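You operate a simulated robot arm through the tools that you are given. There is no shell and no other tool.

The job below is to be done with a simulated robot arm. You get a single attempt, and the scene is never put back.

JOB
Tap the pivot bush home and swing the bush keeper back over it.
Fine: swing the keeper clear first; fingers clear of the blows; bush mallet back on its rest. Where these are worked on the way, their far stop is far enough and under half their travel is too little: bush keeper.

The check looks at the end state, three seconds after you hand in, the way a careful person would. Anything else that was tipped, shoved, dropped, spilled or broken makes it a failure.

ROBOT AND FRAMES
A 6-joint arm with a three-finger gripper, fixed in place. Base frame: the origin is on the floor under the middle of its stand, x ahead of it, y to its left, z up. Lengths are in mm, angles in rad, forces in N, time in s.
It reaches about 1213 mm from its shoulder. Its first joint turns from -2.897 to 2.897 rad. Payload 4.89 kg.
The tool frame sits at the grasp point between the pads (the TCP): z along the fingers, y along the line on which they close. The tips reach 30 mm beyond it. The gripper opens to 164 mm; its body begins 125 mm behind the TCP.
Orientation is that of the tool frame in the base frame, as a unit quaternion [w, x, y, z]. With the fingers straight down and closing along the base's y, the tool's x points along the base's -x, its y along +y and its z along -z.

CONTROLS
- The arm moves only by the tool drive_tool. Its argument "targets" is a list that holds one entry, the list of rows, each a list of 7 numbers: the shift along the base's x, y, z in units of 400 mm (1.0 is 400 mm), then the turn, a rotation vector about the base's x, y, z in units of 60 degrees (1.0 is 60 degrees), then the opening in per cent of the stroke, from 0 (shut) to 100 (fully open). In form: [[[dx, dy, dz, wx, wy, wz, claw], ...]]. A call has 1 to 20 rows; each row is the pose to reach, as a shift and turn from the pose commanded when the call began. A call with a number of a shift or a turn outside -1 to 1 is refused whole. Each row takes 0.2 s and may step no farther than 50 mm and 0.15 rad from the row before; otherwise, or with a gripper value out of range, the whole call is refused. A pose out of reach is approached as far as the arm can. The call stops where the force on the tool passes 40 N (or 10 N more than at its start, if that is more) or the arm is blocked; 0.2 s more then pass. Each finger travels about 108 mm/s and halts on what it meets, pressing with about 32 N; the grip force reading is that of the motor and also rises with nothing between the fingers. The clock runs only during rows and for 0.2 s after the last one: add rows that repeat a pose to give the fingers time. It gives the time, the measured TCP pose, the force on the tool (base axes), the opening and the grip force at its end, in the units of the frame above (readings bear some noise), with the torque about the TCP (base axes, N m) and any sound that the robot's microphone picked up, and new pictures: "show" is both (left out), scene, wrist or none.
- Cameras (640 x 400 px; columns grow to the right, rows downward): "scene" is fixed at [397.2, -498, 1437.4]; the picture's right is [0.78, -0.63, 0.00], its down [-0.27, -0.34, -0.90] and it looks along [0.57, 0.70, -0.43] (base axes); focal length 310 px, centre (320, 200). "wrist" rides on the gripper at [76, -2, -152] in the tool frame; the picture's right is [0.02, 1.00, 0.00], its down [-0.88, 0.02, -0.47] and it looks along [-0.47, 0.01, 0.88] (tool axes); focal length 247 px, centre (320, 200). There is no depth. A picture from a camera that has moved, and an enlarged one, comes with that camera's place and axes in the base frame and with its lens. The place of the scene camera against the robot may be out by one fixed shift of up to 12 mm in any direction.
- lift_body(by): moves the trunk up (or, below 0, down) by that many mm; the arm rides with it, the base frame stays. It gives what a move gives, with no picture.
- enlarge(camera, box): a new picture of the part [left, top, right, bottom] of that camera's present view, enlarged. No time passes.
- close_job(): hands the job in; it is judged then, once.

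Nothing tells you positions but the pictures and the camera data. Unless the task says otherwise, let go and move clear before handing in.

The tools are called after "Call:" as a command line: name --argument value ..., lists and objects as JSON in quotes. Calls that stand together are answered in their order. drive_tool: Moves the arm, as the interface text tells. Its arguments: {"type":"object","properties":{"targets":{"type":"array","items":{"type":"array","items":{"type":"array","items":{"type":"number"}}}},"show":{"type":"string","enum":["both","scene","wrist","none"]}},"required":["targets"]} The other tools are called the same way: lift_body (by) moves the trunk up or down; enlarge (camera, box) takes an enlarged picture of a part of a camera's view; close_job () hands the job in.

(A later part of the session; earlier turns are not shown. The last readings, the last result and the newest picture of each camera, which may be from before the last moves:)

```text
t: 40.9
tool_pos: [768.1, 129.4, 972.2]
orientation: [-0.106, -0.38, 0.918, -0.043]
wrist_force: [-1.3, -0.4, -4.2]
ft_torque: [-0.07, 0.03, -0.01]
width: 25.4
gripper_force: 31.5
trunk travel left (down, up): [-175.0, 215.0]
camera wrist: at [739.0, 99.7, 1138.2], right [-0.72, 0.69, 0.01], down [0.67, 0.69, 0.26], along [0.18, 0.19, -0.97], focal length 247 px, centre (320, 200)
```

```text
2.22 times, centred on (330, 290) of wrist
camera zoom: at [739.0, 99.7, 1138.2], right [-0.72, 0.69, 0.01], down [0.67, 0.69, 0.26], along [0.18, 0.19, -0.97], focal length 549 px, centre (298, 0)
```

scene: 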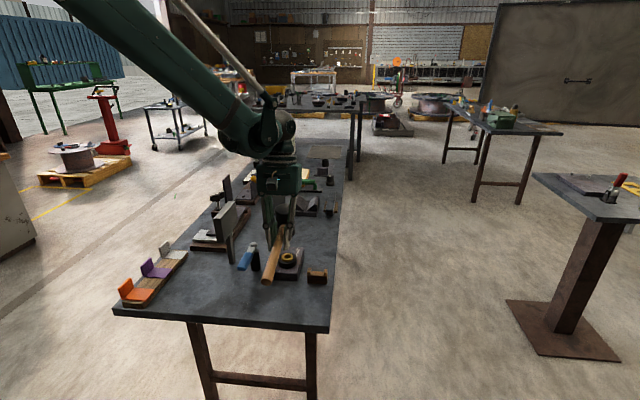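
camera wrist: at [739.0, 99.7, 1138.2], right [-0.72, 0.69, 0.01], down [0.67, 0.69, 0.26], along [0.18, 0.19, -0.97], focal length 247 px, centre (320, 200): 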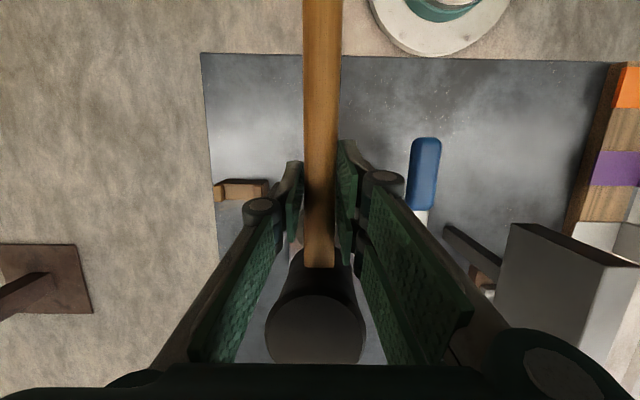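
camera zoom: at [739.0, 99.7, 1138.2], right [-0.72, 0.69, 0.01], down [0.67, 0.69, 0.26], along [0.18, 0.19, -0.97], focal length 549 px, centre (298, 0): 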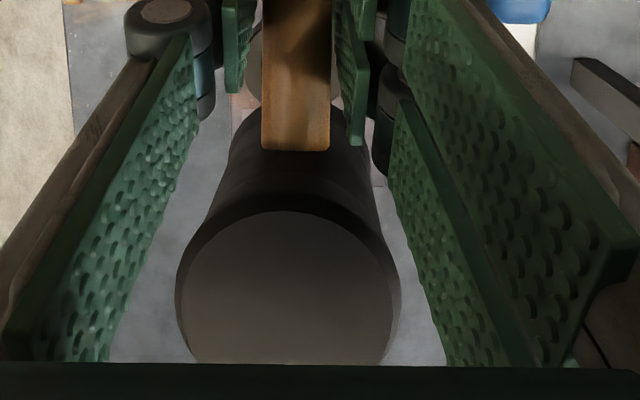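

The bush didn't move at all while the mallet slipped in the grip, which points to it being seated. I'll check the mallet's actual attitude in the scene view.

Call:
enlarge --camera "scene" --box '[240, 180, 340, 290]'

Call:
enlarge --camera "wrist" --box '[200, 0, 440, 400]'

```text
3.64 times, centred on (290, 235) of scene
camera zoom: at [397.2, -498.0, 1437.4], right [0.78, -0.63, 0.0], down [-0.27, -0.34, -0.9], along [0.57, 0.7, -0.43], focal length 1127 px, centre (429, 73)
```

zoom: 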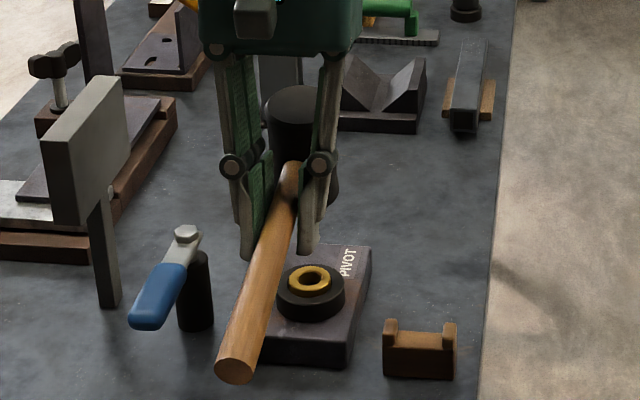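

```text
1.00 times, centred on (320, 200) of wrist (not enlarged: the box is as wide or as high as the picture)
camera zoom: at [739.0, 99.7, 1138.2], right [-0.72, 0.69, 0.01], down [0.67, 0.69, 0.26], along [0.18, 0.19, -0.97], focal length 247 px, centre (320, 200)
```

zoom: 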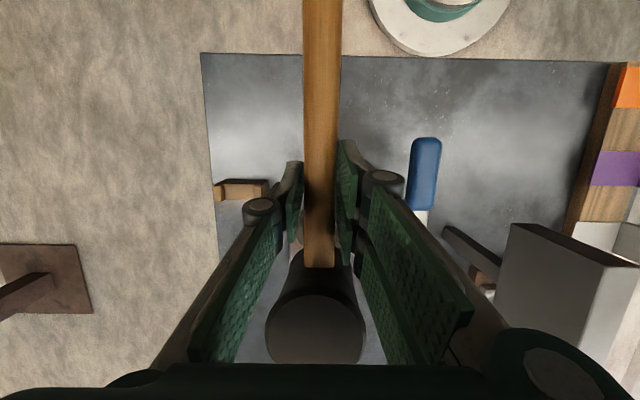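

The mallet now sits about 8–9° head-up and about 10 mm higher in the pads. I'll level it with the tool, then press slowly on the bush to test whether it's really hard home.

Call:
drive_tool --targets '[[[0, 0, 0, -0.035, 0.035, 0, 0], [0, 0, -0.03, -0.07, 0.07, 0, 0], [0, 0, -0.08, -0.1013, 0.1013, 0, 0], [0, 0, -0.12, -0.1013, 0.1013, 0, 0], [0, 0, -0.15, -0.1013, 0.1013, 0, 0], [0, 0, -0.15, -0.1013, 0.1013, 0, 0]]]' --show "both"

Call:
enlarge --camera "scene" --box '[240, 180, 340, 290]'

```text
t: 42.2
tool_pos: [766.8, 129.4, 909.2]
orientation: [-0.175, -0.375, 0.908, -0.072]
wrist_force: [0.8, 0.0, -4.9]
ft_torque: [-0.14, 0.14, 0.03]
width: 25.5
gripper_force: 32.1
trunk travel left (down, up): [-175.0, 215.0]
camera wrist: at [757.1, 117.7, 1081.5], right [-0.72, 0.69, 0.01], down [0.69, 0.71, 0.11], along [0.07, 0.09, -0.99], focal length 247 px, centre (320, 200)
```

scene: 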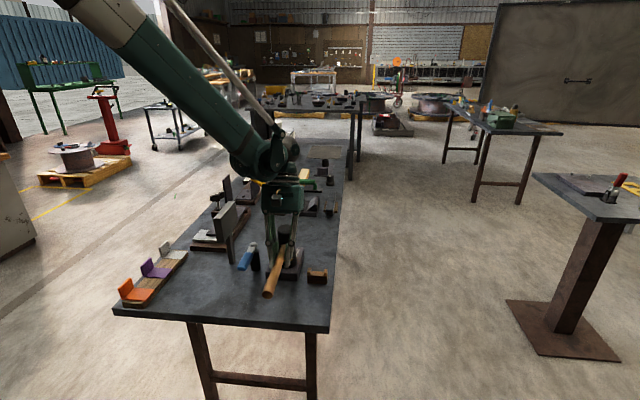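
wrist: 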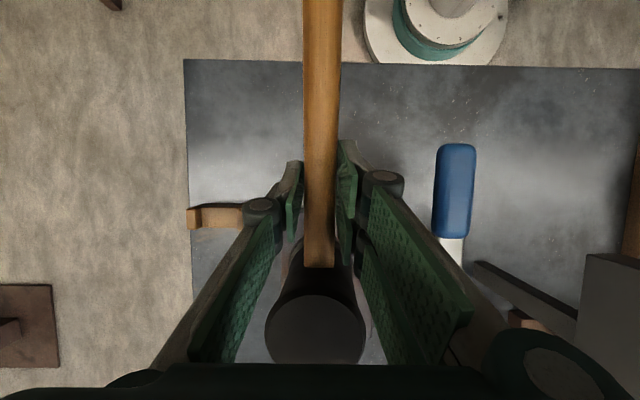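

```text
3.64 times, centred on (290, 235) of scene
camera zoom: at [397.2, -498.0, 1437.4], right [0.78, -0.63, 0.0], down [-0.27, -0.34, -0.9], along [0.57, 0.7, -0.43], focal length 1127 px, centre (429, 73)
```

zoom: 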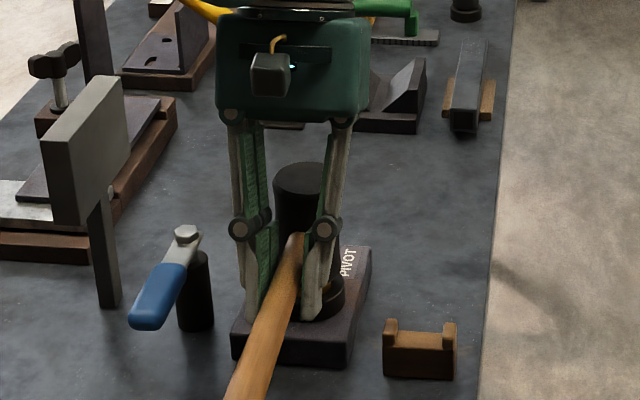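

Level now. Next I'll press down slowly in small steps, reading force.

Call:
drive_tool --targets '[[[0, 0, -0.02, 0, 0, 0, 0], [0, 0, -0.03, 0, 0, 0, 0], [0, 0, -0.035, 0, 0, 0, 0], [0, 0, -0.035, 0, 0, 0, 0]]]' --show "none"

```text
t: 43.2
tool_pos: [766.0, 127.3, 897.4]
orientation: [-0.175, -0.375, 0.908, -0.072]
wrist_force: [-13.9, -7.1, 20.2]
ft_torque: [0.55, -0.47, 0.23]
width: 25.4
gripper_force: 32.2
trunk travel left (down, up): [-175.0, 215.0]
```

Call:
drive_tool --targets '[[[0, 0, -0.005, 0, 0, 0, 0], [0, 0, -0.01, 0, 0, 0, 0], [0, 0, -0.01, 0, 0, 0, 0]]]' --show "both"

Call:
enlarge --camera "scene" --box '[260, 210, 320, 280]'

```text
t: 44.0
tool_pos: [766.4, 128.1, 893.3]
orientation: [-0.174, -0.374, 0.908, -0.072]
wrist_force: [-13.2, -15.5, 20.1]
ft_torque: [0.34, -0.37, -0.03]
width: 25.1
gripper_force: 31.9
trunk travel left (down, up): [-175.0, 215.0]
camera wrist: at [756.1, 116.6, 1065.2], right [-0.72, 0.69, 0.01], down [0.69, 0.71, 0.11], along [0.07, 0.09, -0.99], focal length 247 px, centre (320, 200)
```

scene: 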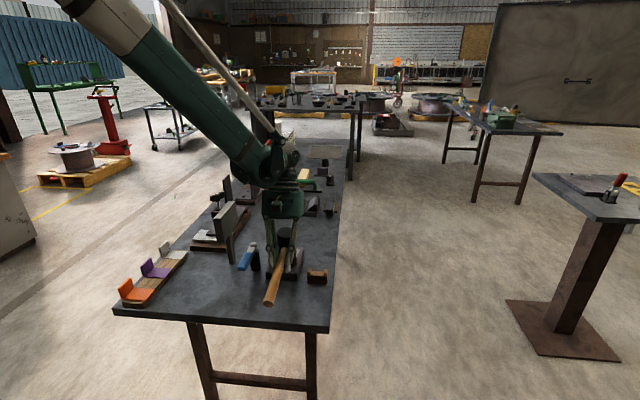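
wrist: 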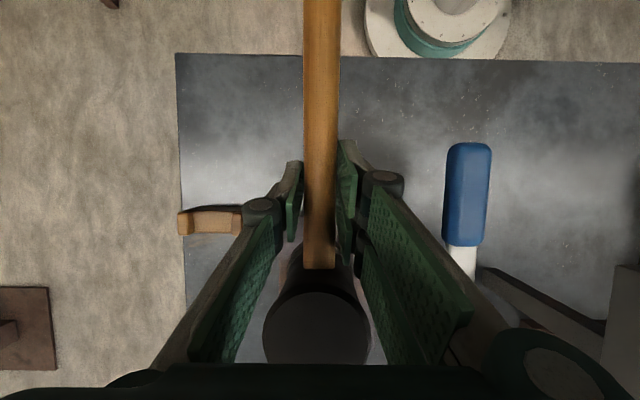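

```text
5.71 times, centred on (290, 245) of scene
camera zoom: at [397.2, -498.0, 1437.4], right [0.78, -0.63, 0.0], down [-0.27, -0.34, -0.9], along [0.57, 0.7, -0.43], focal length 1771 px, centre (491, -57)
```

zoom: 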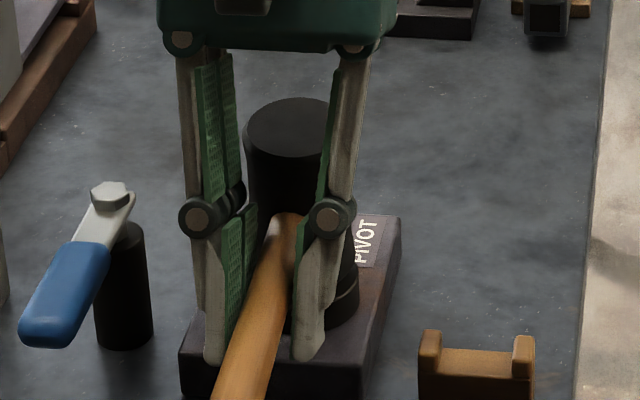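

Call:
drive_tool --targets '[[[0, 0, 0.05, 0, 0, 0, 0], [0, 0, 0.125, 0, 0, 0, 0], [0, 0, 0.2, 0, 0, 0, 0], [0, 0, 0.2, 0, 0, 0, 0]]]' --show "both"

Call:
enlarge --camera "scene" --box '[270, 240, 310, 280]'

Call:
enlarge --camera "scene" --box '[240, 180, 340, 290]'

```text
t: 45.0
tool_pos: [766.8, 129.0, 972.7]
orientation: [-0.175, -0.374, 0.908, -0.071]
wrist_force: [0.0, -0.3, -4.8]
ft_torque: [-0.09, 0.04, 0.0]
width: 25.3
gripper_force: 31.8
trunk travel left (down, up): [-175.0, 215.0]
camera wrist: at [757.6, 117.7, 1144.4], right [-0.72, 0.69, 0.01], down [0.69, 0.71, 0.11], along [0.07, 0.09, -0.99], focal length 247 px, centre (320, 200)
```

scene: 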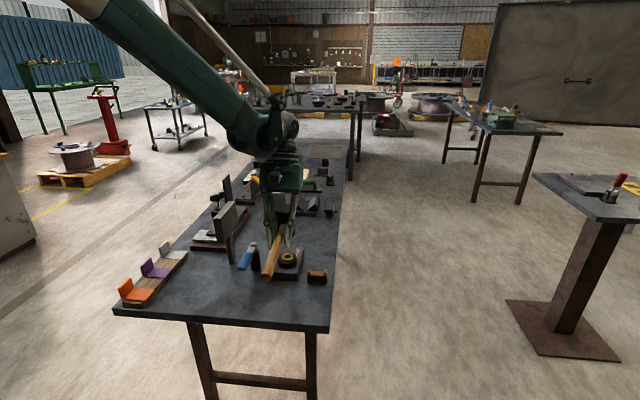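
wrist: 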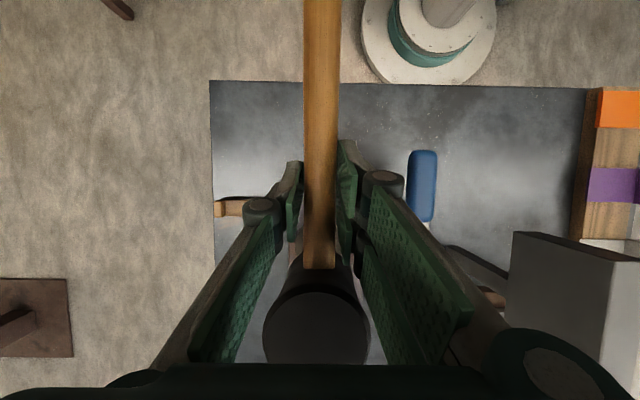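

```text
10.00 times, centred on (290, 260) of scene
camera zoom: at [397.2, -498.0, 1437.4], right [0.78, -0.63, 0.0], down [-0.27, -0.34, -0.9], along [0.57, 0.7, -0.43], focal length 3099 px, centre (620, -400)
```

zoom: 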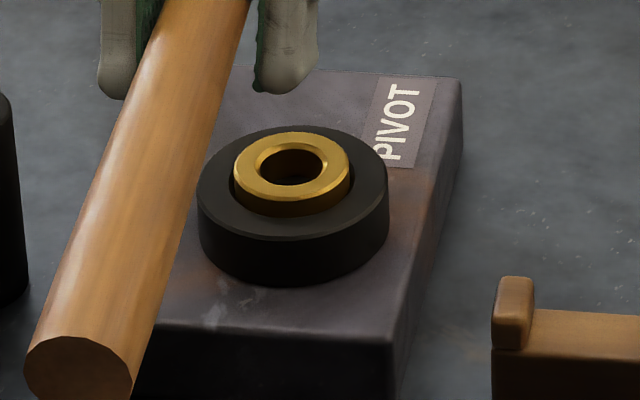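

```text
3.64 times, centred on (290, 235) of scene
camera zoom: at [397.2, -498.0, 1437.4], right [0.78, -0.63, 0.0], down [-0.27, -0.34, -0.9], along [0.57, 0.7, -0.43], focal length 1127 px, centre (429, 73)
```

zoom: 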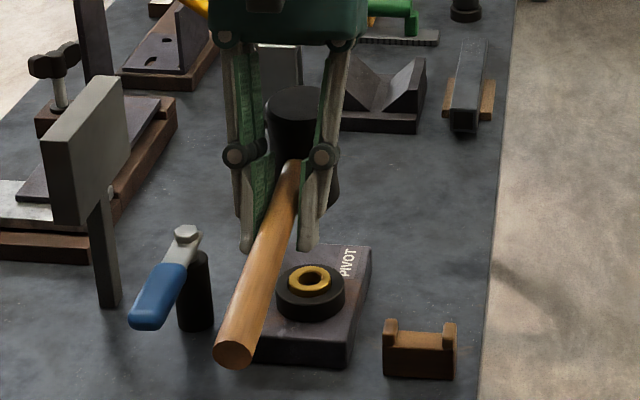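

The bush stayed put under a firm press and earlier blows of the same strength, so I take it as seated. Next the mallet must go back to its rest, so I'll measure how far it has rotated in the grip.

Call:
enlarge --camera "wrist" --box '[240, 230, 400, 370]'

Call:
enlarge --camera "wrist" --box '[240, 0, 400, 100]'

Call:
enlarge --camera "wrist" --box '[240, 100, 400, 280]'

```text
2.86 times, centred on (320, 300) of wrist
camera zoom: at [757.6, 117.7, 1144.4], right [-0.72, 0.69, 0.01], down [0.69, 0.71, 0.11], along [0.07, 0.09, -0.99], focal length 706 px, centre (320, -86)
```

zoom: 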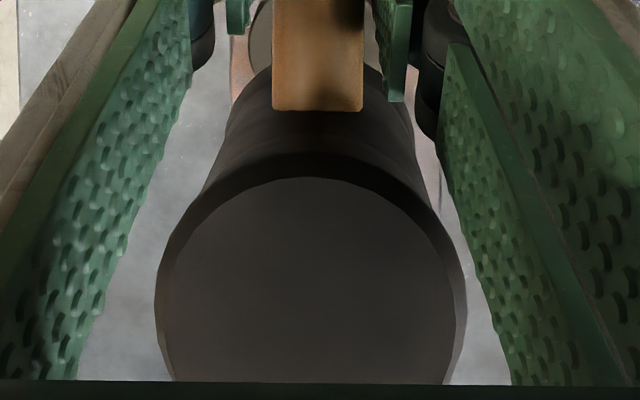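

```text
4.00 times, centred on (320, 50) of wrist
camera zoom: at [757.6, 117.7, 1144.4], right [-0.72, 0.69, 0.01], down [0.69, 0.71, 0.11], along [0.07, 0.09, -0.99], focal length 988 px, centre (320, 800)
```

zoom: 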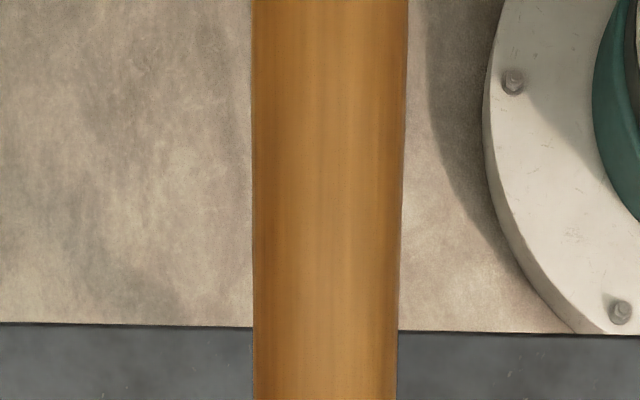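

```text
2.22 times, centred on (320, 190) of wrist
camera zoom: at [757.6, 117.7, 1144.4], right [-0.72, 0.69, 0.01], down [0.69, 0.71, 0.11], along [0.07, 0.09, -0.99], focal length 549 px, centre (320, 222)
```

zoom: 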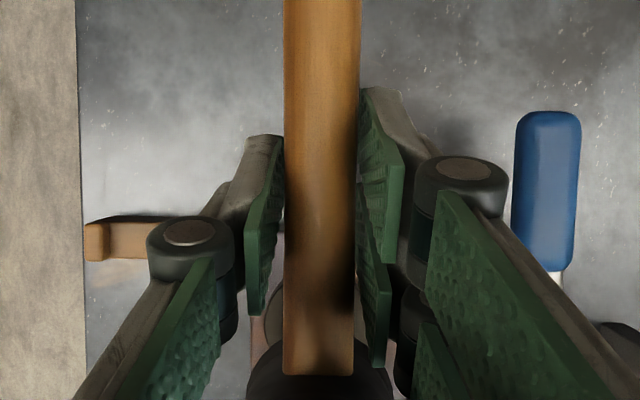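

The mallet is rotated about 30° head-up relative to the tool, with its handle about level with the TCP. I'll carry it back over the rest slightly head-up, so the rear of the handle lands in the rest first and pivots the head down to the bench.

Call:
drive_tool --targets '[[[0, 0, 0.02, 0.04, -0.04, 0, 0], [0, 0, 0.025, 0.0801, -0.0801, 0, 0], [0.093, 0.023, 0.025, 0.0801, -0.0801, 0, 0], [0.186, 0.046, 0.025, 0.0801, -0.0801, 0, 0], [0.279, 0.069, 0.025, 0.0801, -0.0801, 0, 0], [0.372, 0.092, 0.025, 0.0801, -0.0801, 0, 0], [0.465, 0.1153, 0.025, 0.0801, -0.0801, 0, 0], [0.465, 0.1153, -0.06, 0.0801, -0.0801, 0, 0], [0.465, 0.1153, -0.06, 0.0801, -0.0801, 0, 0]]]' --show "both"

Call:
enlarge --camera "scene" --box '[270, 190, 350, 290]'

Call:
enlarge --camera "wrist" --box '[240, 0, 400, 100]'

Call:
enlarge --camera "scene" --box '[270, 240, 310, 280]'

```text
t: 47.0
tool_pos: [952.3, 175.4, 945.7]
orientation: [-0.121, -0.378, 0.916, -0.05]
wrist_force: [0.3, 0.0, -5.5]
ft_torque: [-0.11, 0.2, 0.02]
width: 25.0
gripper_force: 31.9
trunk travel left (down, up): [-175.0, 215.0]
camera wrist: at [929.3, 149.5, 1116.2], right [-0.72, 0.69, 0.01], down [0.68, 0.7, 0.23], along [0.15, 0.17, -0.97], focal length 247 px, centre (320, 200)
```

scene: 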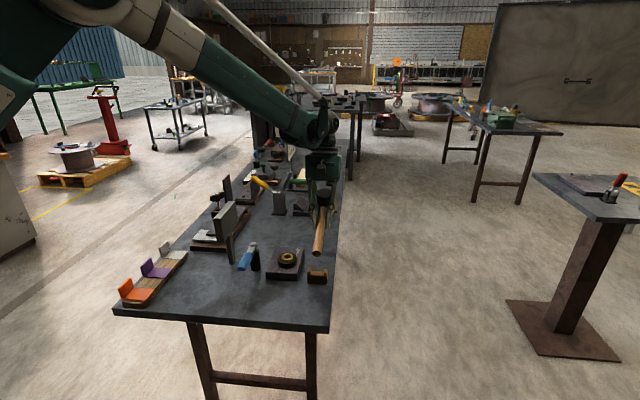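
wrist: 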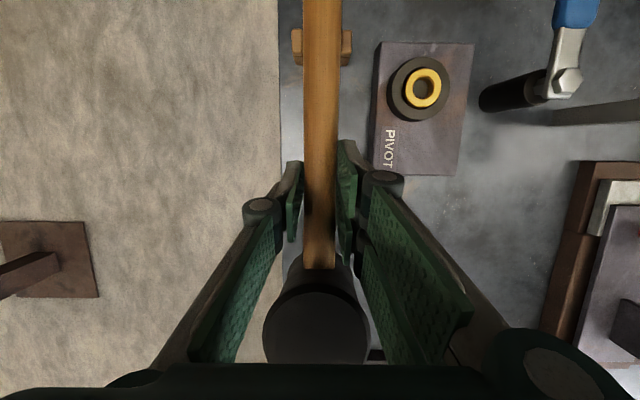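

```text
4.00 times, centred on (310, 240) of scene
camera zoom: at [397.2, -498.0, 1437.4], right [0.78, -0.63, 0.0], down [-0.27, -0.34, -0.9], along [0.57, 0.7, -0.43], focal length 1240 px, centre (360, 40)
```

zoom: 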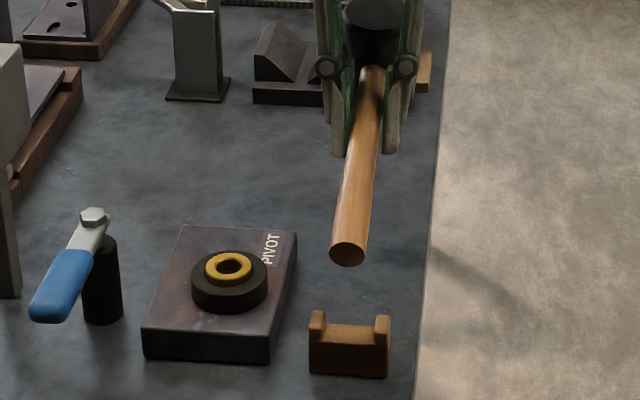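

```text
4.00 times, centred on (320, 50) of wrist
camera zoom: at [929.3, 149.5, 1116.2], right [-0.72, 0.69, 0.01], down [0.68, 0.7, 0.23], along [0.15, 0.17, -0.97], focal length 988 px, centre (320, 800)
```

zoom: 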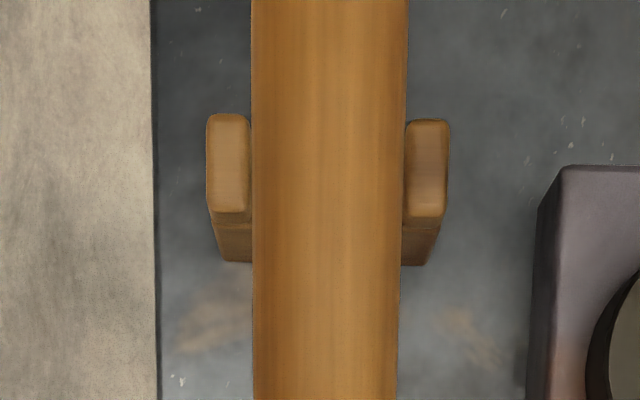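

```text
10.00 times, centred on (290, 260) of scene
camera zoom: at [397.2, -498.0, 1437.4], right [0.78, -0.63, 0.0], down [-0.27, -0.34, -0.9], along [0.57, 0.7, -0.43], focal length 3099 px, centre (620, -400)
```

zoom: 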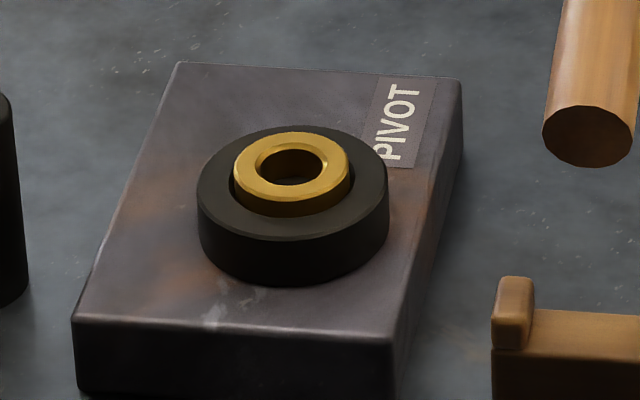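

The handle is well centred over the rest and about 10° head-up. I'll lower until the rear of the handle is just above the cradle.

Call:
drive_tool --targets '[[[0.0044, 0.0044, -0.07, 0, 0, 0, 0], [0.0044, 0.0044, -0.12, 0, 0, 0, 0], [0.0044, 0.0044, -0.145, 0, 0, 0, 0], [0.0044, 0.0044, -0.145, 0, 0, 0, 0]]]' --show "both"

Call:
enlarge --camera "scene" --box '[270, 190, 350, 290]'

Call:
enlarge --camera "wrist" --box '[240, 0, 400, 100]'

```text
t: 48.0
tool_pos: [954.0, 178.9, 890.8]
orientation: [-0.121, -0.379, 0.916, -0.051]
wrist_force: [1.0, -0.4, -4.7]
ft_torque: [-0.09, 0.18, 0.0]
width: 25.3
gripper_force: 32.0
trunk travel left (down, up): [-175.0, 215.0]
camera wrist: at [931.1, 151.7, 1058.4], right [-0.72, 0.69, 0.01], down [0.68, 0.7, 0.23], along [0.15, 0.17, -0.97], focal length 247 px, centre (320, 200)
```

scene: 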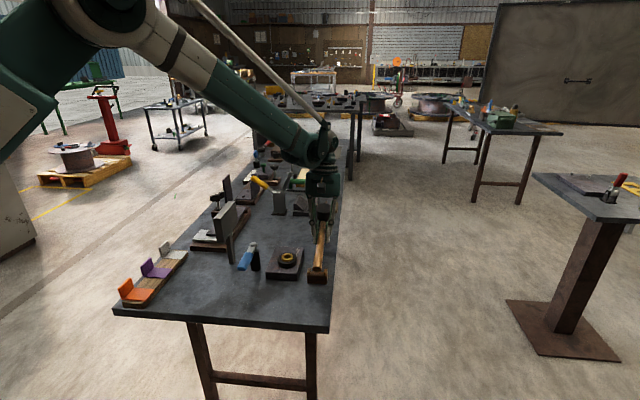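
wrist: 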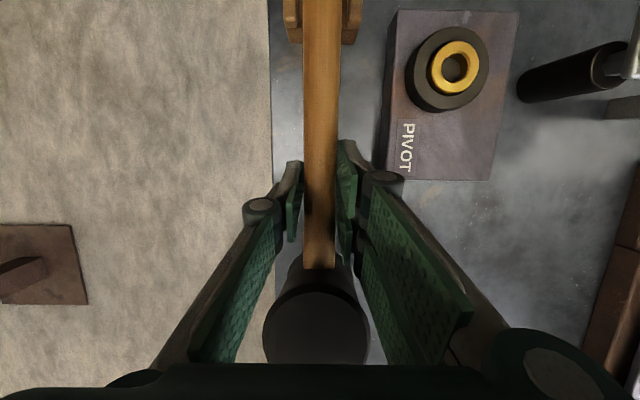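

```text
4.00 times, centred on (310, 240) of scene
camera zoom: at [397.2, -498.0, 1437.4], right [0.78, -0.63, 0.0], down [-0.27, -0.34, -0.9], along [0.57, 0.7, -0.43], focal length 1240 px, centre (360, 40)
```

zoom: 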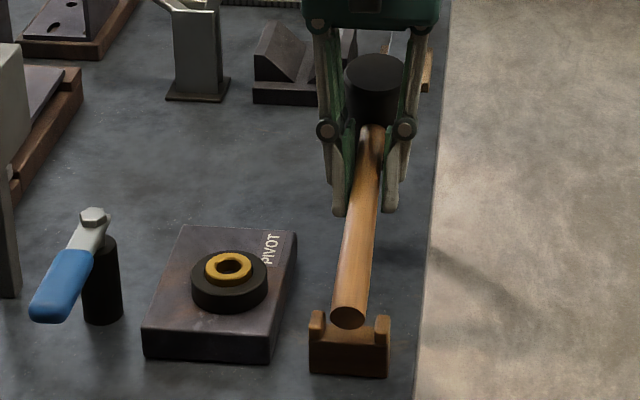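

```text
4.00 times, centred on (320, 50) of wrist
camera zoom: at [931.1, 151.7, 1058.4], right [-0.72, 0.69, 0.01], down [0.68, 0.7, 0.23], along [0.15, 0.17, -0.97], focal length 988 px, centre (320, 800)
```

zoom: 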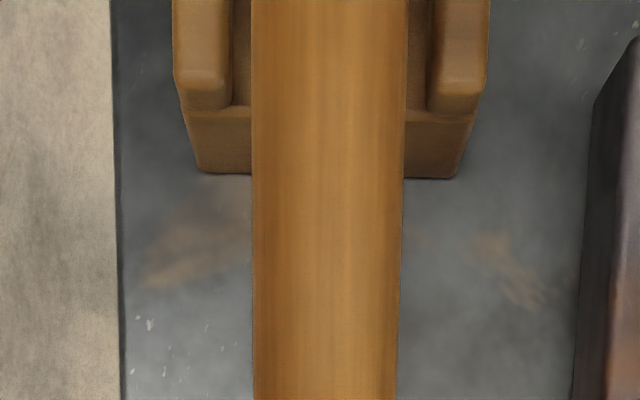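

The rear of the handle is between the prongs, a few mm above the cradle. I'll lower gently and watch for contact.

Call:
drive_tool --targets '[[[0, 0, -0.01, 0, 0, 0, 0], [0.001, 0.001, -0.02, 0, 0, 0, 0], [0.002, 0.002, -0.03, 0, 0, 0, 0], [0.003, 0.003, -0.04, 0, 0, 0, 0], [0.003, 0.003, -0.04, 0, 0, 0, 0]]]' --show "both"

Call:
enlarge --camera "scene" --box '[270, 190, 350, 290]'

```text
t: 49.2
tool_pos: [956.6, 178.2, 874.3]
orientation: [-0.12, -0.379, 0.916, -0.049]
wrist_force: [-0.2, 0.0, -3.6]
ft_torque: [-0.11, 0.13, 0.0]
width: 25.5
gripper_force: 31.8
trunk travel left (down, up): [-175.0, 215.0]
camera wrist: at [932.0, 152.5, 1042.8], right [-0.72, 0.69, 0.01], down [0.68, 0.7, 0.23], along [0.15, 0.17, -0.97], focal length 247 px, centre (320, 200)
```

scene: 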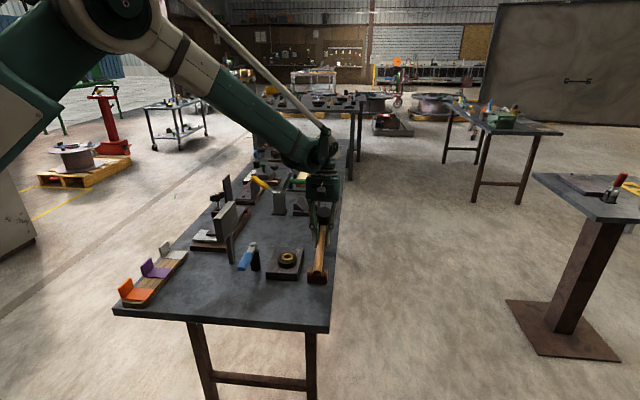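
wrist: 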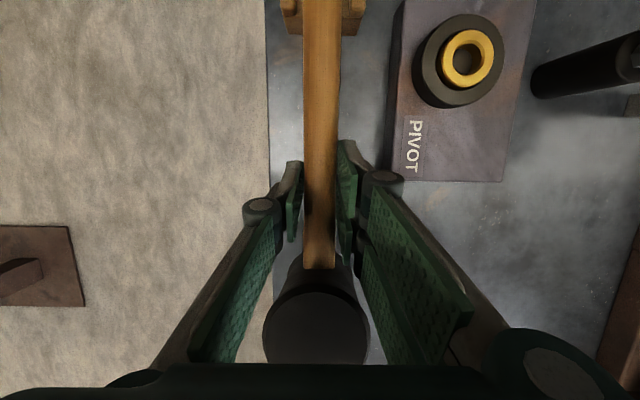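

```text
4.00 times, centred on (310, 240) of scene
camera zoom: at [397.2, -498.0, 1437.4], right [0.78, -0.63, 0.0], down [-0.27, -0.34, -0.9], along [0.57, 0.7, -0.43], focal length 1240 px, centre (360, 40)
```

zoom: 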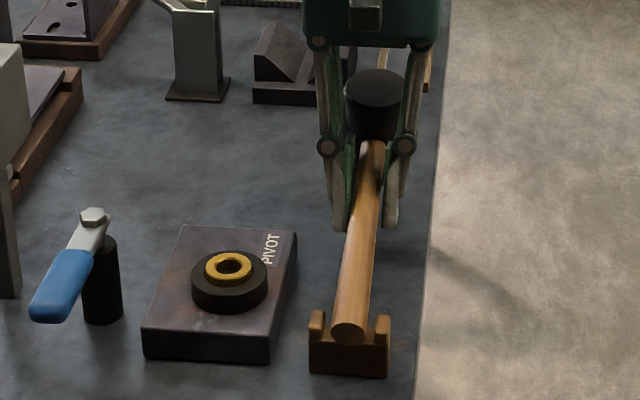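

Call:
drive_tool --targets '[[[0.001, 0.001, -0.01, 0, 0, 0, 0], [0.002, 0.002, -0.02, 0, 0, 0, 0], [0.002, 0.002, -0.02, 0, 0, 0, 0]]]' --show "both"

Call:
enlarge --camera "scene" --box '[270, 190, 350, 290]'

Call:
enlarge --camera "wrist" --box '[240, 230, 400, 370]'

```text
t: 50.0
tool_pos: [956.3, 180.1, 866.1]
orientation: [-0.121, -0.378, 0.916, -0.05]
wrist_force: [4.4, 3.0, 1.7]
ft_torque: [-0.61, 0.58, 0.13]
width: 25.4
gripper_force: 32.1
trunk travel left (down, up): [-175.0, 215.0]
camera wrist: at [932.6, 153.6, 1035.1], right [-0.72, 0.69, 0.01], down [0.68, 0.7, 0.23], along [0.15, 0.17, -0.97], focal length 247 px, centre (320, 200)
```

scene: 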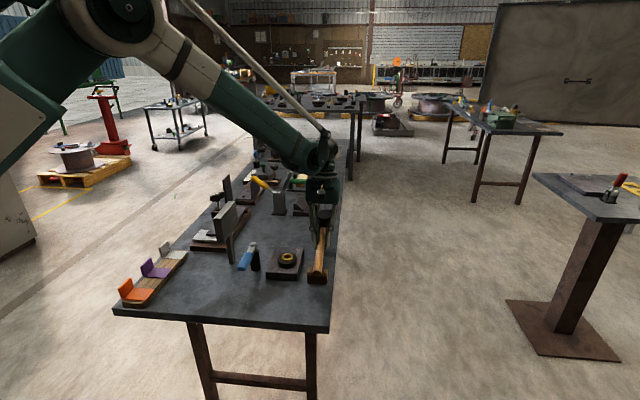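
wrist: 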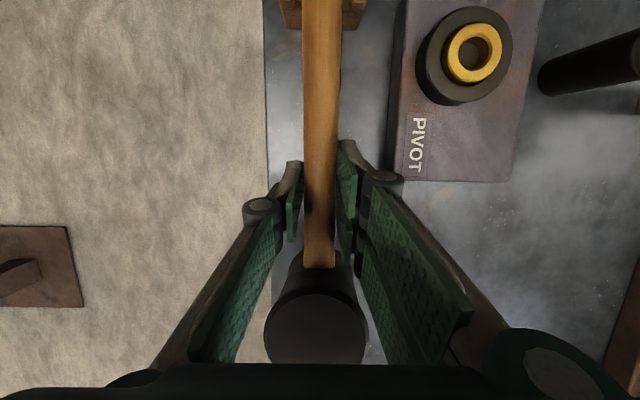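

```text
4.00 times, centred on (310, 240) of scene
camera zoom: at [397.2, -498.0, 1437.4], right [0.78, -0.63, 0.0], down [-0.27, -0.34, -0.9], along [0.57, 0.7, -0.43], focal length 1240 px, centre (360, 40)
```

zoom: 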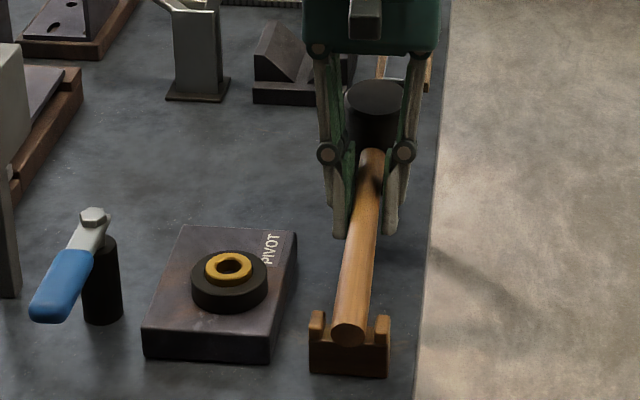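

```text
2.86 times, centred on (320, 300) of wrist
camera zoom: at [932.6, 153.6, 1035.1], right [-0.72, 0.69, 0.01], down [0.68, 0.7, 0.23], along [0.15, 0.17, -0.97], focal length 706 px, centre (320, -86)
```

zoom: 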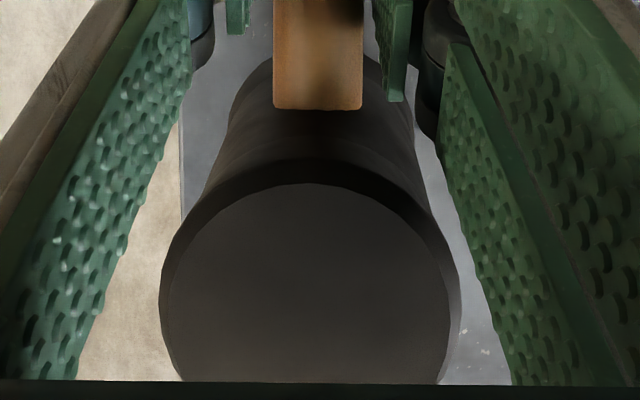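

Contact made: the rest is lifting the rear of the handle and the head is starting to rotate down. I'll continue slowly.

Call:
drive_tool --targets '[[[0.002, 0.002, -0.01, 0, 0, 0, 0], [0.004, 0.004, -0.02, 0, 0, 0, 0], [0.006, 0.006, -0.028, 0, 0, 0, 0], [0.006, 0.006, -0.028, 0, 0, 0, 0]]]' --show "both"

Call:
enlarge --camera "scene" --box '[270, 190, 350, 290]'

Call:
enlarge --camera "wrist" --box '[240, 230, 400, 370]'

```text
t: 51.0
tool_pos: [959.5, 181.2, 854.8]
orientation: [-0.121, -0.379, 0.916, -0.049]
wrist_force: [-1.0, -1.8, -1.0]
ft_torque: [-0.49, 0.46, 0.04]
width: 25.3
gripper_force: 32.4
trunk travel left (down, up): [-175.0, 215.0]
camera wrist: at [935.2, 155.4, 1023.6], right [-0.72, 0.69, 0.01], down [0.68, 0.7, 0.23], along [0.15, 0.17, -0.97], focal length 247 px, centre (320, 200)
```

scene: 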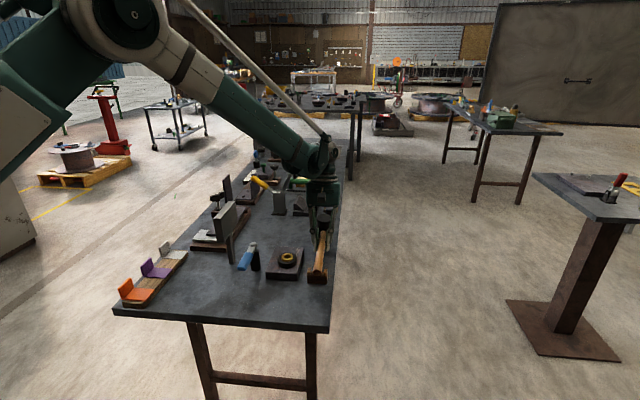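
wrist: 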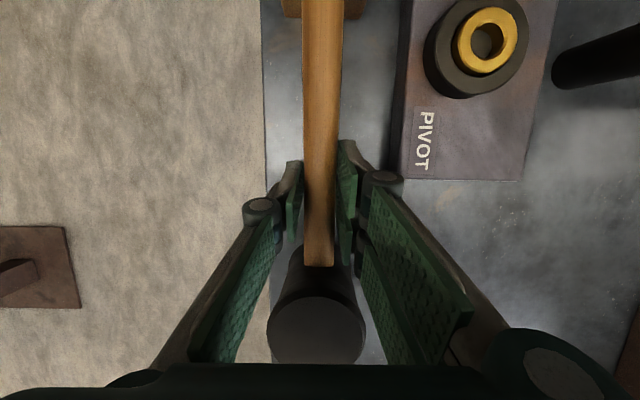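

```text
4.00 times, centred on (310, 240) of scene
camera zoom: at [397.2, -498.0, 1437.4], right [0.78, -0.63, 0.0], down [-0.27, -0.34, -0.9], along [0.57, 0.7, -0.43], focal length 1240 px, centre (360, 40)
```

zoom: 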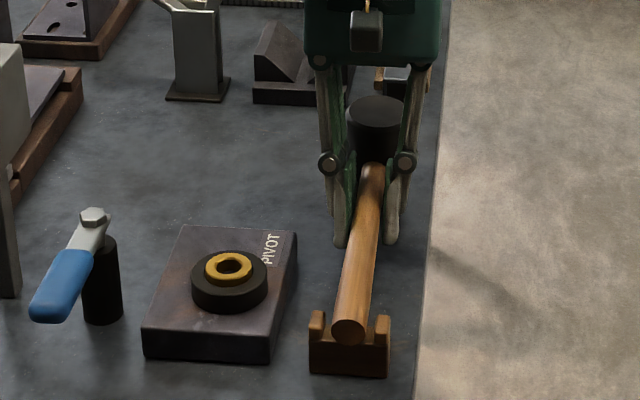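

```text
2.86 times, centred on (320, 300) of wrist
camera zoom: at [935.2, 155.4, 1023.6], right [-0.72, 0.69, 0.01], down [0.68, 0.7, 0.23], along [0.15, 0.17, -0.97], focal length 706 px, centre (320, -86)
```

zoom: 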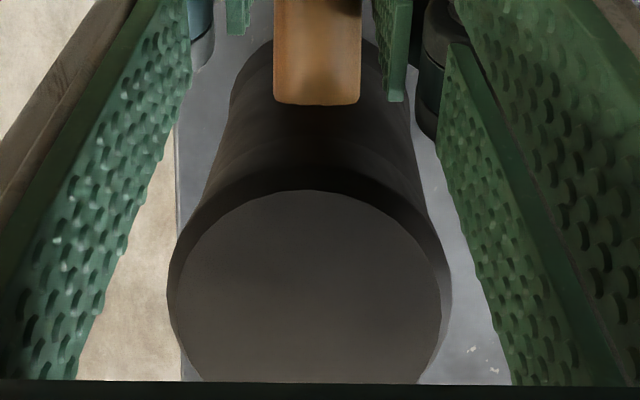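

Call:
enlarge --camera "scene" --box '[305, 205, 335, 240]'

Call:
enlarge --camera "scene" --box '[300, 250, 340, 290]'

Call:
enlarge --camera "wrist" --box '[270, 0, 370, 60]'

```text
11.43 times, centred on (320, 222) of scene
camera zoom: at [397.2, -498.0, 1437.4], right [0.78, -0.63, 0.0], down [-0.27, -0.34, -0.9], along [0.57, 0.7, -0.43], focal length 3542 px, centre (320, -57)
```

zoom: 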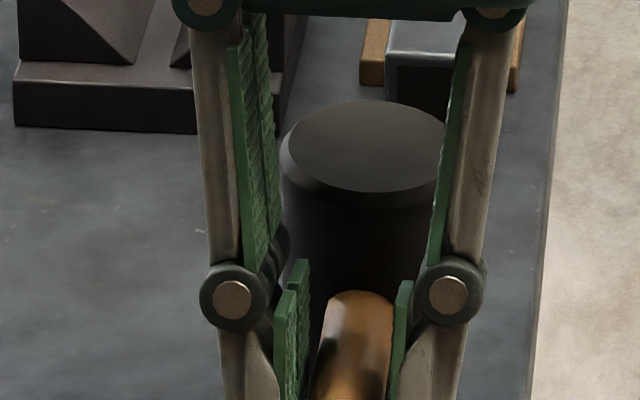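

```text
10.00 times, centred on (320, 270) of scene
camera zoom: at [397.2, -498.0, 1437.4], right [0.78, -0.63, 0.0], down [-0.27, -0.34, -0.9], along [0.57, 0.7, -0.43], focal length 3099 px, centre (320, -500)
```

zoom: 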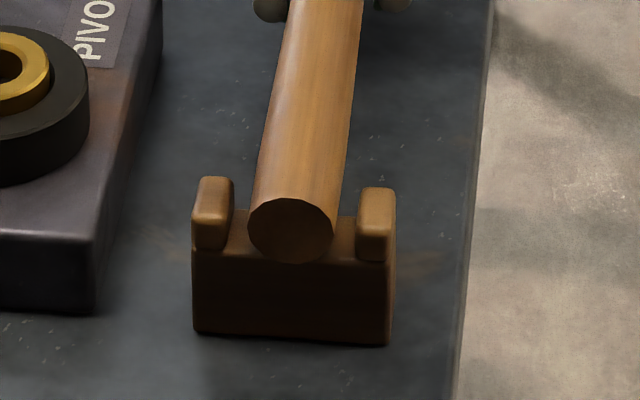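

```text
6.40 times, centred on (320, 30) of wrist
camera zoom: at [935.2, 155.4, 1023.6], right [-0.72, 0.69, 0.01], down [0.68, 0.7, 0.23], along [0.15, 0.17, -0.97], focal length 1581 px, centre (320, 1288)
```

zoom: 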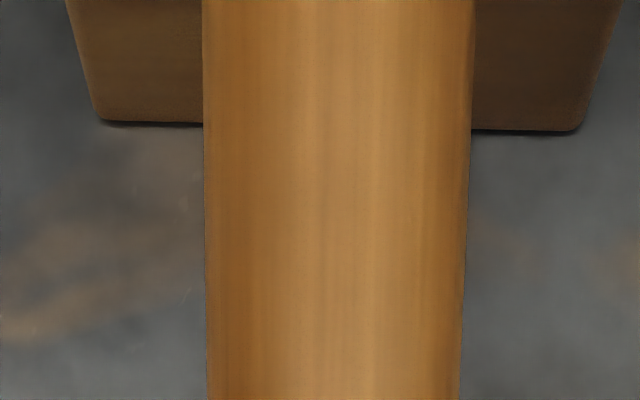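

The handle has slid back about 8 mm in the grip and sits a few mm higher than it did. I'll lift slightly, shift forward 8 mm, reduce the tool tilt so the finger tips clear the bench, then lower again so the rest levels the mallet.

Call:
drive_tool --targets '[[[0, 0, 0.03, 0, 0, 0, 0], [0.007, 0.007, 0.075, 0.02, -0.02, 0, 0], [0.0141, 0.0141, 0.09, 0.06, -0.06, 0, 0], [0.0141, 0.0141, 0.09, 0.1179, -0.1179, 0, 0], [0.0141, 0.0141, 0.09, 0.1179, -0.1179, 0, 0]]]' --show "both"

Call:
enlarge --camera "scene" --box '[270, 190, 350, 290]'

Call:
enlarge --camera "wrist" --box '[240, 0, 400, 100]'

```text
t: 52.2
tool_pos: [964.5, 186.3, 889.7]
orientation: [-0.04, -0.381, 0.923, -0.016]
wrist_force: [-1.0, 0.1, -3.4]
ft_torque: [-0.14, 0.12, -0.01]
width: 25.2
gripper_force: 32.3
trunk travel left (down, up): [-175.0, 215.0]
camera wrist: at [920.8, 140.9, 1051.2], right [-0.72, 0.69, 0.0], down [0.64, 0.66, 0.39], along [0.27, 0.29, -0.92], focal length 247 px, centre (320, 200)
```

scene: 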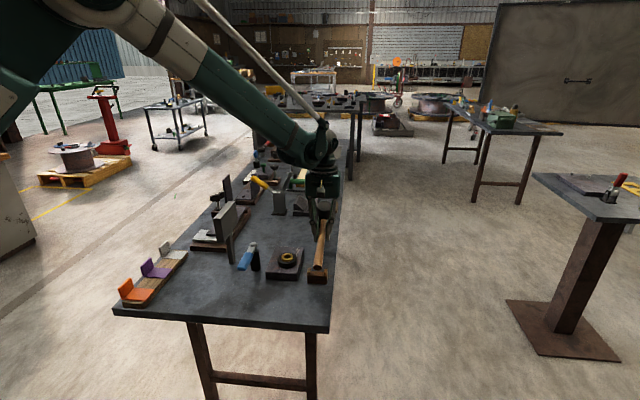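
wrist: 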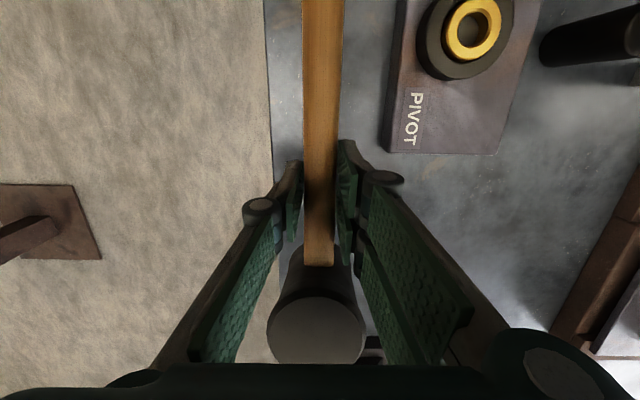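

```text
4.00 times, centred on (310, 240) of scene
camera zoom: at [397.2, -498.0, 1437.4], right [0.78, -0.63, 0.0], down [-0.27, -0.34, -0.9], along [0.57, 0.7, -0.43], focal length 1240 px, centre (360, 40)
```

zoom: 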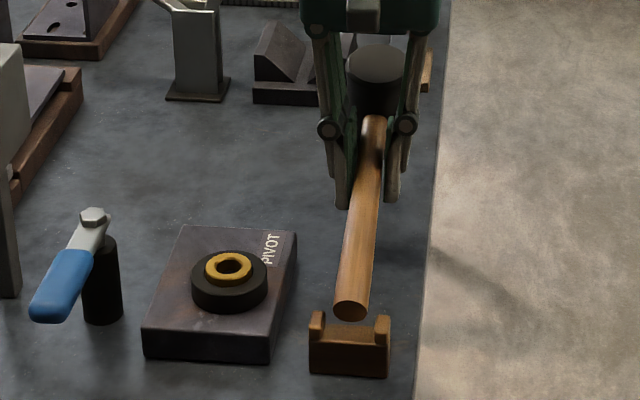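

```text
4.00 times, centred on (320, 50) of wrist
camera zoom: at [920.8, 140.9, 1051.2], right [-0.72, 0.69, 0.0], down [0.64, 0.66, 0.39], along [0.27, 0.29, -0.92], focal length 988 px, centre (320, 800)
```

zoom: 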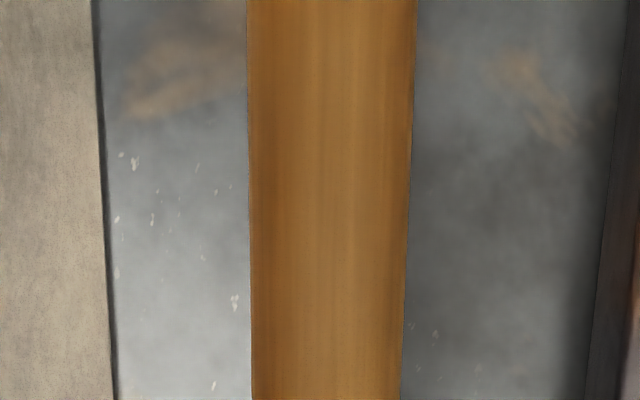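

Call:
drive_tool --targets '[[[0, 0, -0.015, 0, 0, 0, 0], [0, 0, -0.03, 0, 0, 0, 0], [0, 0, -0.045, 0, 0, 0, 0], [0, 0, -0.06, 0, 0, 0, 0], [0, 0, -0.072, 0, 0, 0, 0], [0, 0, -0.084, 0, 0, 0, 0], [0, 0, -0.084, 0, 0, 0, 0]]]' --show "both"

Call:
enlarge --camera "scene" --box '[270, 190, 350, 290]'

Call:
enlarge --camera "wrist" --box '[240, 190, 420, 370]'

```text
t: 53.9
tool_pos: [965.4, 186.4, 856.8]
orientation: [-0.041, -0.382, 0.923, -0.017]
wrist_force: [3.7, 3.5, -0.1]
ft_torque: [-0.5, 0.5, -0.06]
width: 25.2
gripper_force: 32.6
trunk travel left (down, up): [-175.0, 215.0]
camera wrist: at [920.8, 141.0, 1017.4], right [-0.72, 0.69, 0.0], down [0.64, 0.66, 0.39], along [0.27, 0.29, -0.92], focal length 247 px, centre (320, 200)
```

scene: 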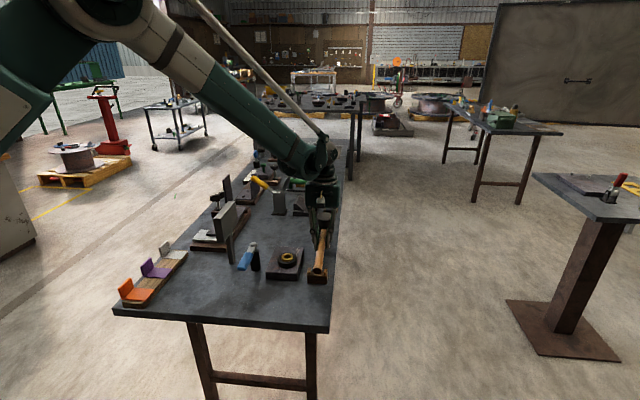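
wrist: 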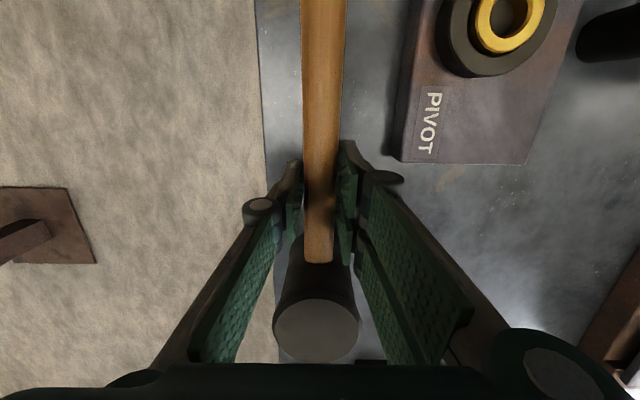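

```text
4.00 times, centred on (310, 240) of scene
camera zoom: at [397.2, -498.0, 1437.4], right [0.78, -0.63, 0.0], down [-0.27, -0.34, -0.9], along [0.57, 0.7, -0.43], focal length 1240 px, centre (360, 40)
```

zoom: 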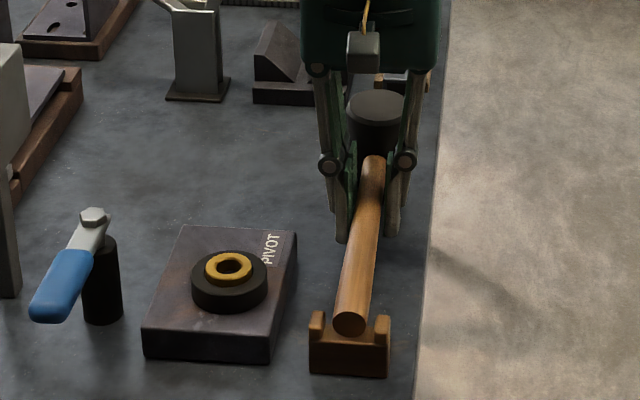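

```text
2.22 times, centred on (330, 280) of wrist
camera zoom: at [920.8, 141.0, 1017.4], right [-0.72, 0.69, 0.0], down [0.64, 0.66, 0.39], along [0.27, 0.29, -0.92], focal length 549 px, centre (298, 22)
```

zoom: 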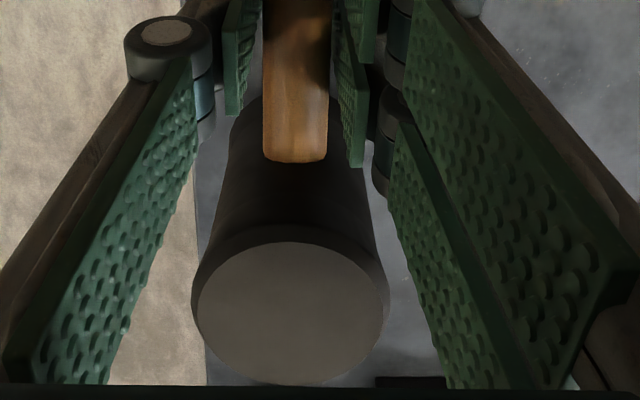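

Call:
drive_tool --targets '[[[0, 0, -0.008, 0, 0, 0, 0], [0, 0, -0.016, 0, 0, 0, 0], [0, 0, -0.022, 0, 0, 0, 0], [0, 0, -0.022, 0, 0, 0, 0]]]' --show "both"

Call:
enlarge --camera "scene" --box '[270, 190, 350, 290]'

Call:
enlarge --camera "wrist" --box '[240, 190, 420, 370]'

```text
t: 54.9
tool_pos: [964.3, 186.3, 847.3]
orientation: [-0.041, -0.382, 0.923, -0.017]
wrist_force: [2.0, 2.5, -0.1]
ft_torque: [-0.55, 0.53, 0.14]
width: 25.2
gripper_force: 32.2
trunk travel left (down, up): [-175.0, 215.0]
camera wrist: at [920.7, 140.9, 1008.6], right [-0.72, 0.69, 0.0], down [0.64, 0.66, 0.39], along [0.27, 0.29, -0.92], focal length 247 px, centre (320, 200)
```

scene: 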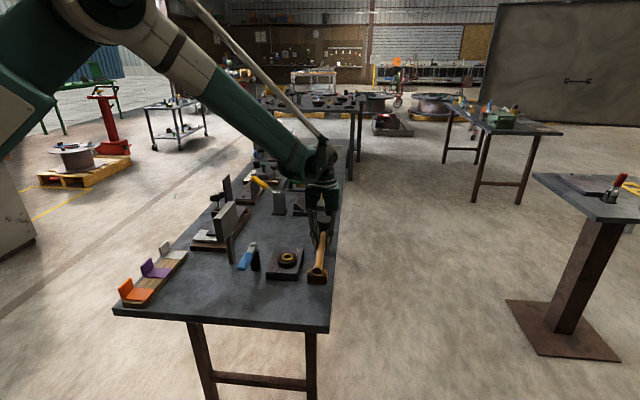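
wrist: 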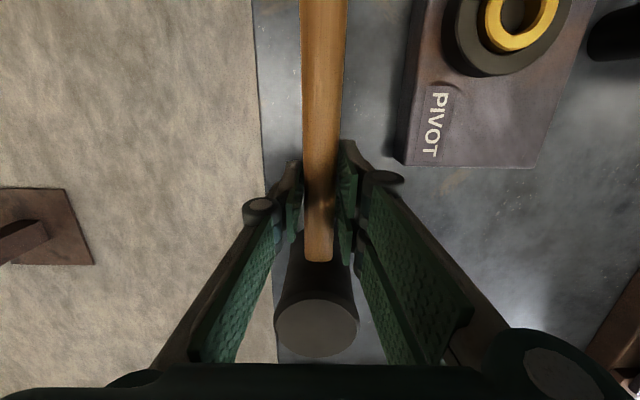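

```text
4.00 times, centred on (310, 240) of scene
camera zoom: at [397.2, -498.0, 1437.4], right [0.78, -0.63, 0.0], down [-0.27, -0.34, -0.9], along [0.57, 0.7, -0.43], focal length 1240 px, centre (360, 40)
```

zoom: 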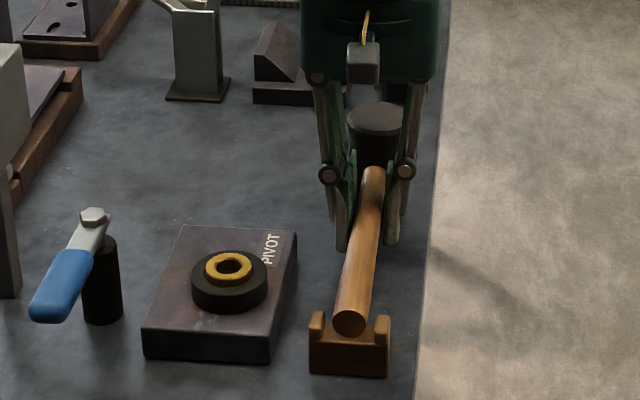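

```text
2.22 times, centred on (330, 280) of wrist
camera zoom: at [920.7, 140.9, 1008.6], right [-0.72, 0.69, 0.0], down [0.64, 0.66, 0.39], along [0.27, 0.29, -0.92], focal length 549 px, centre (298, 22)
```

zoom: 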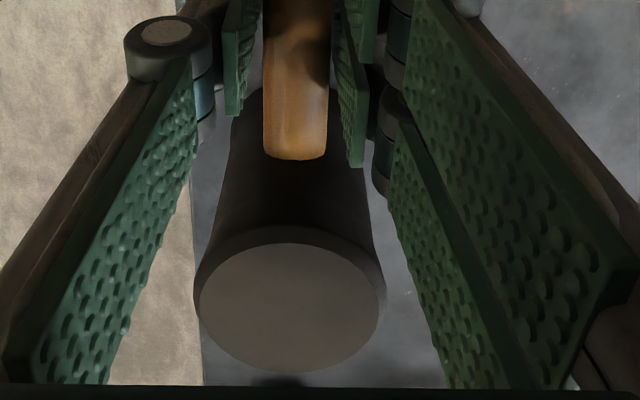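

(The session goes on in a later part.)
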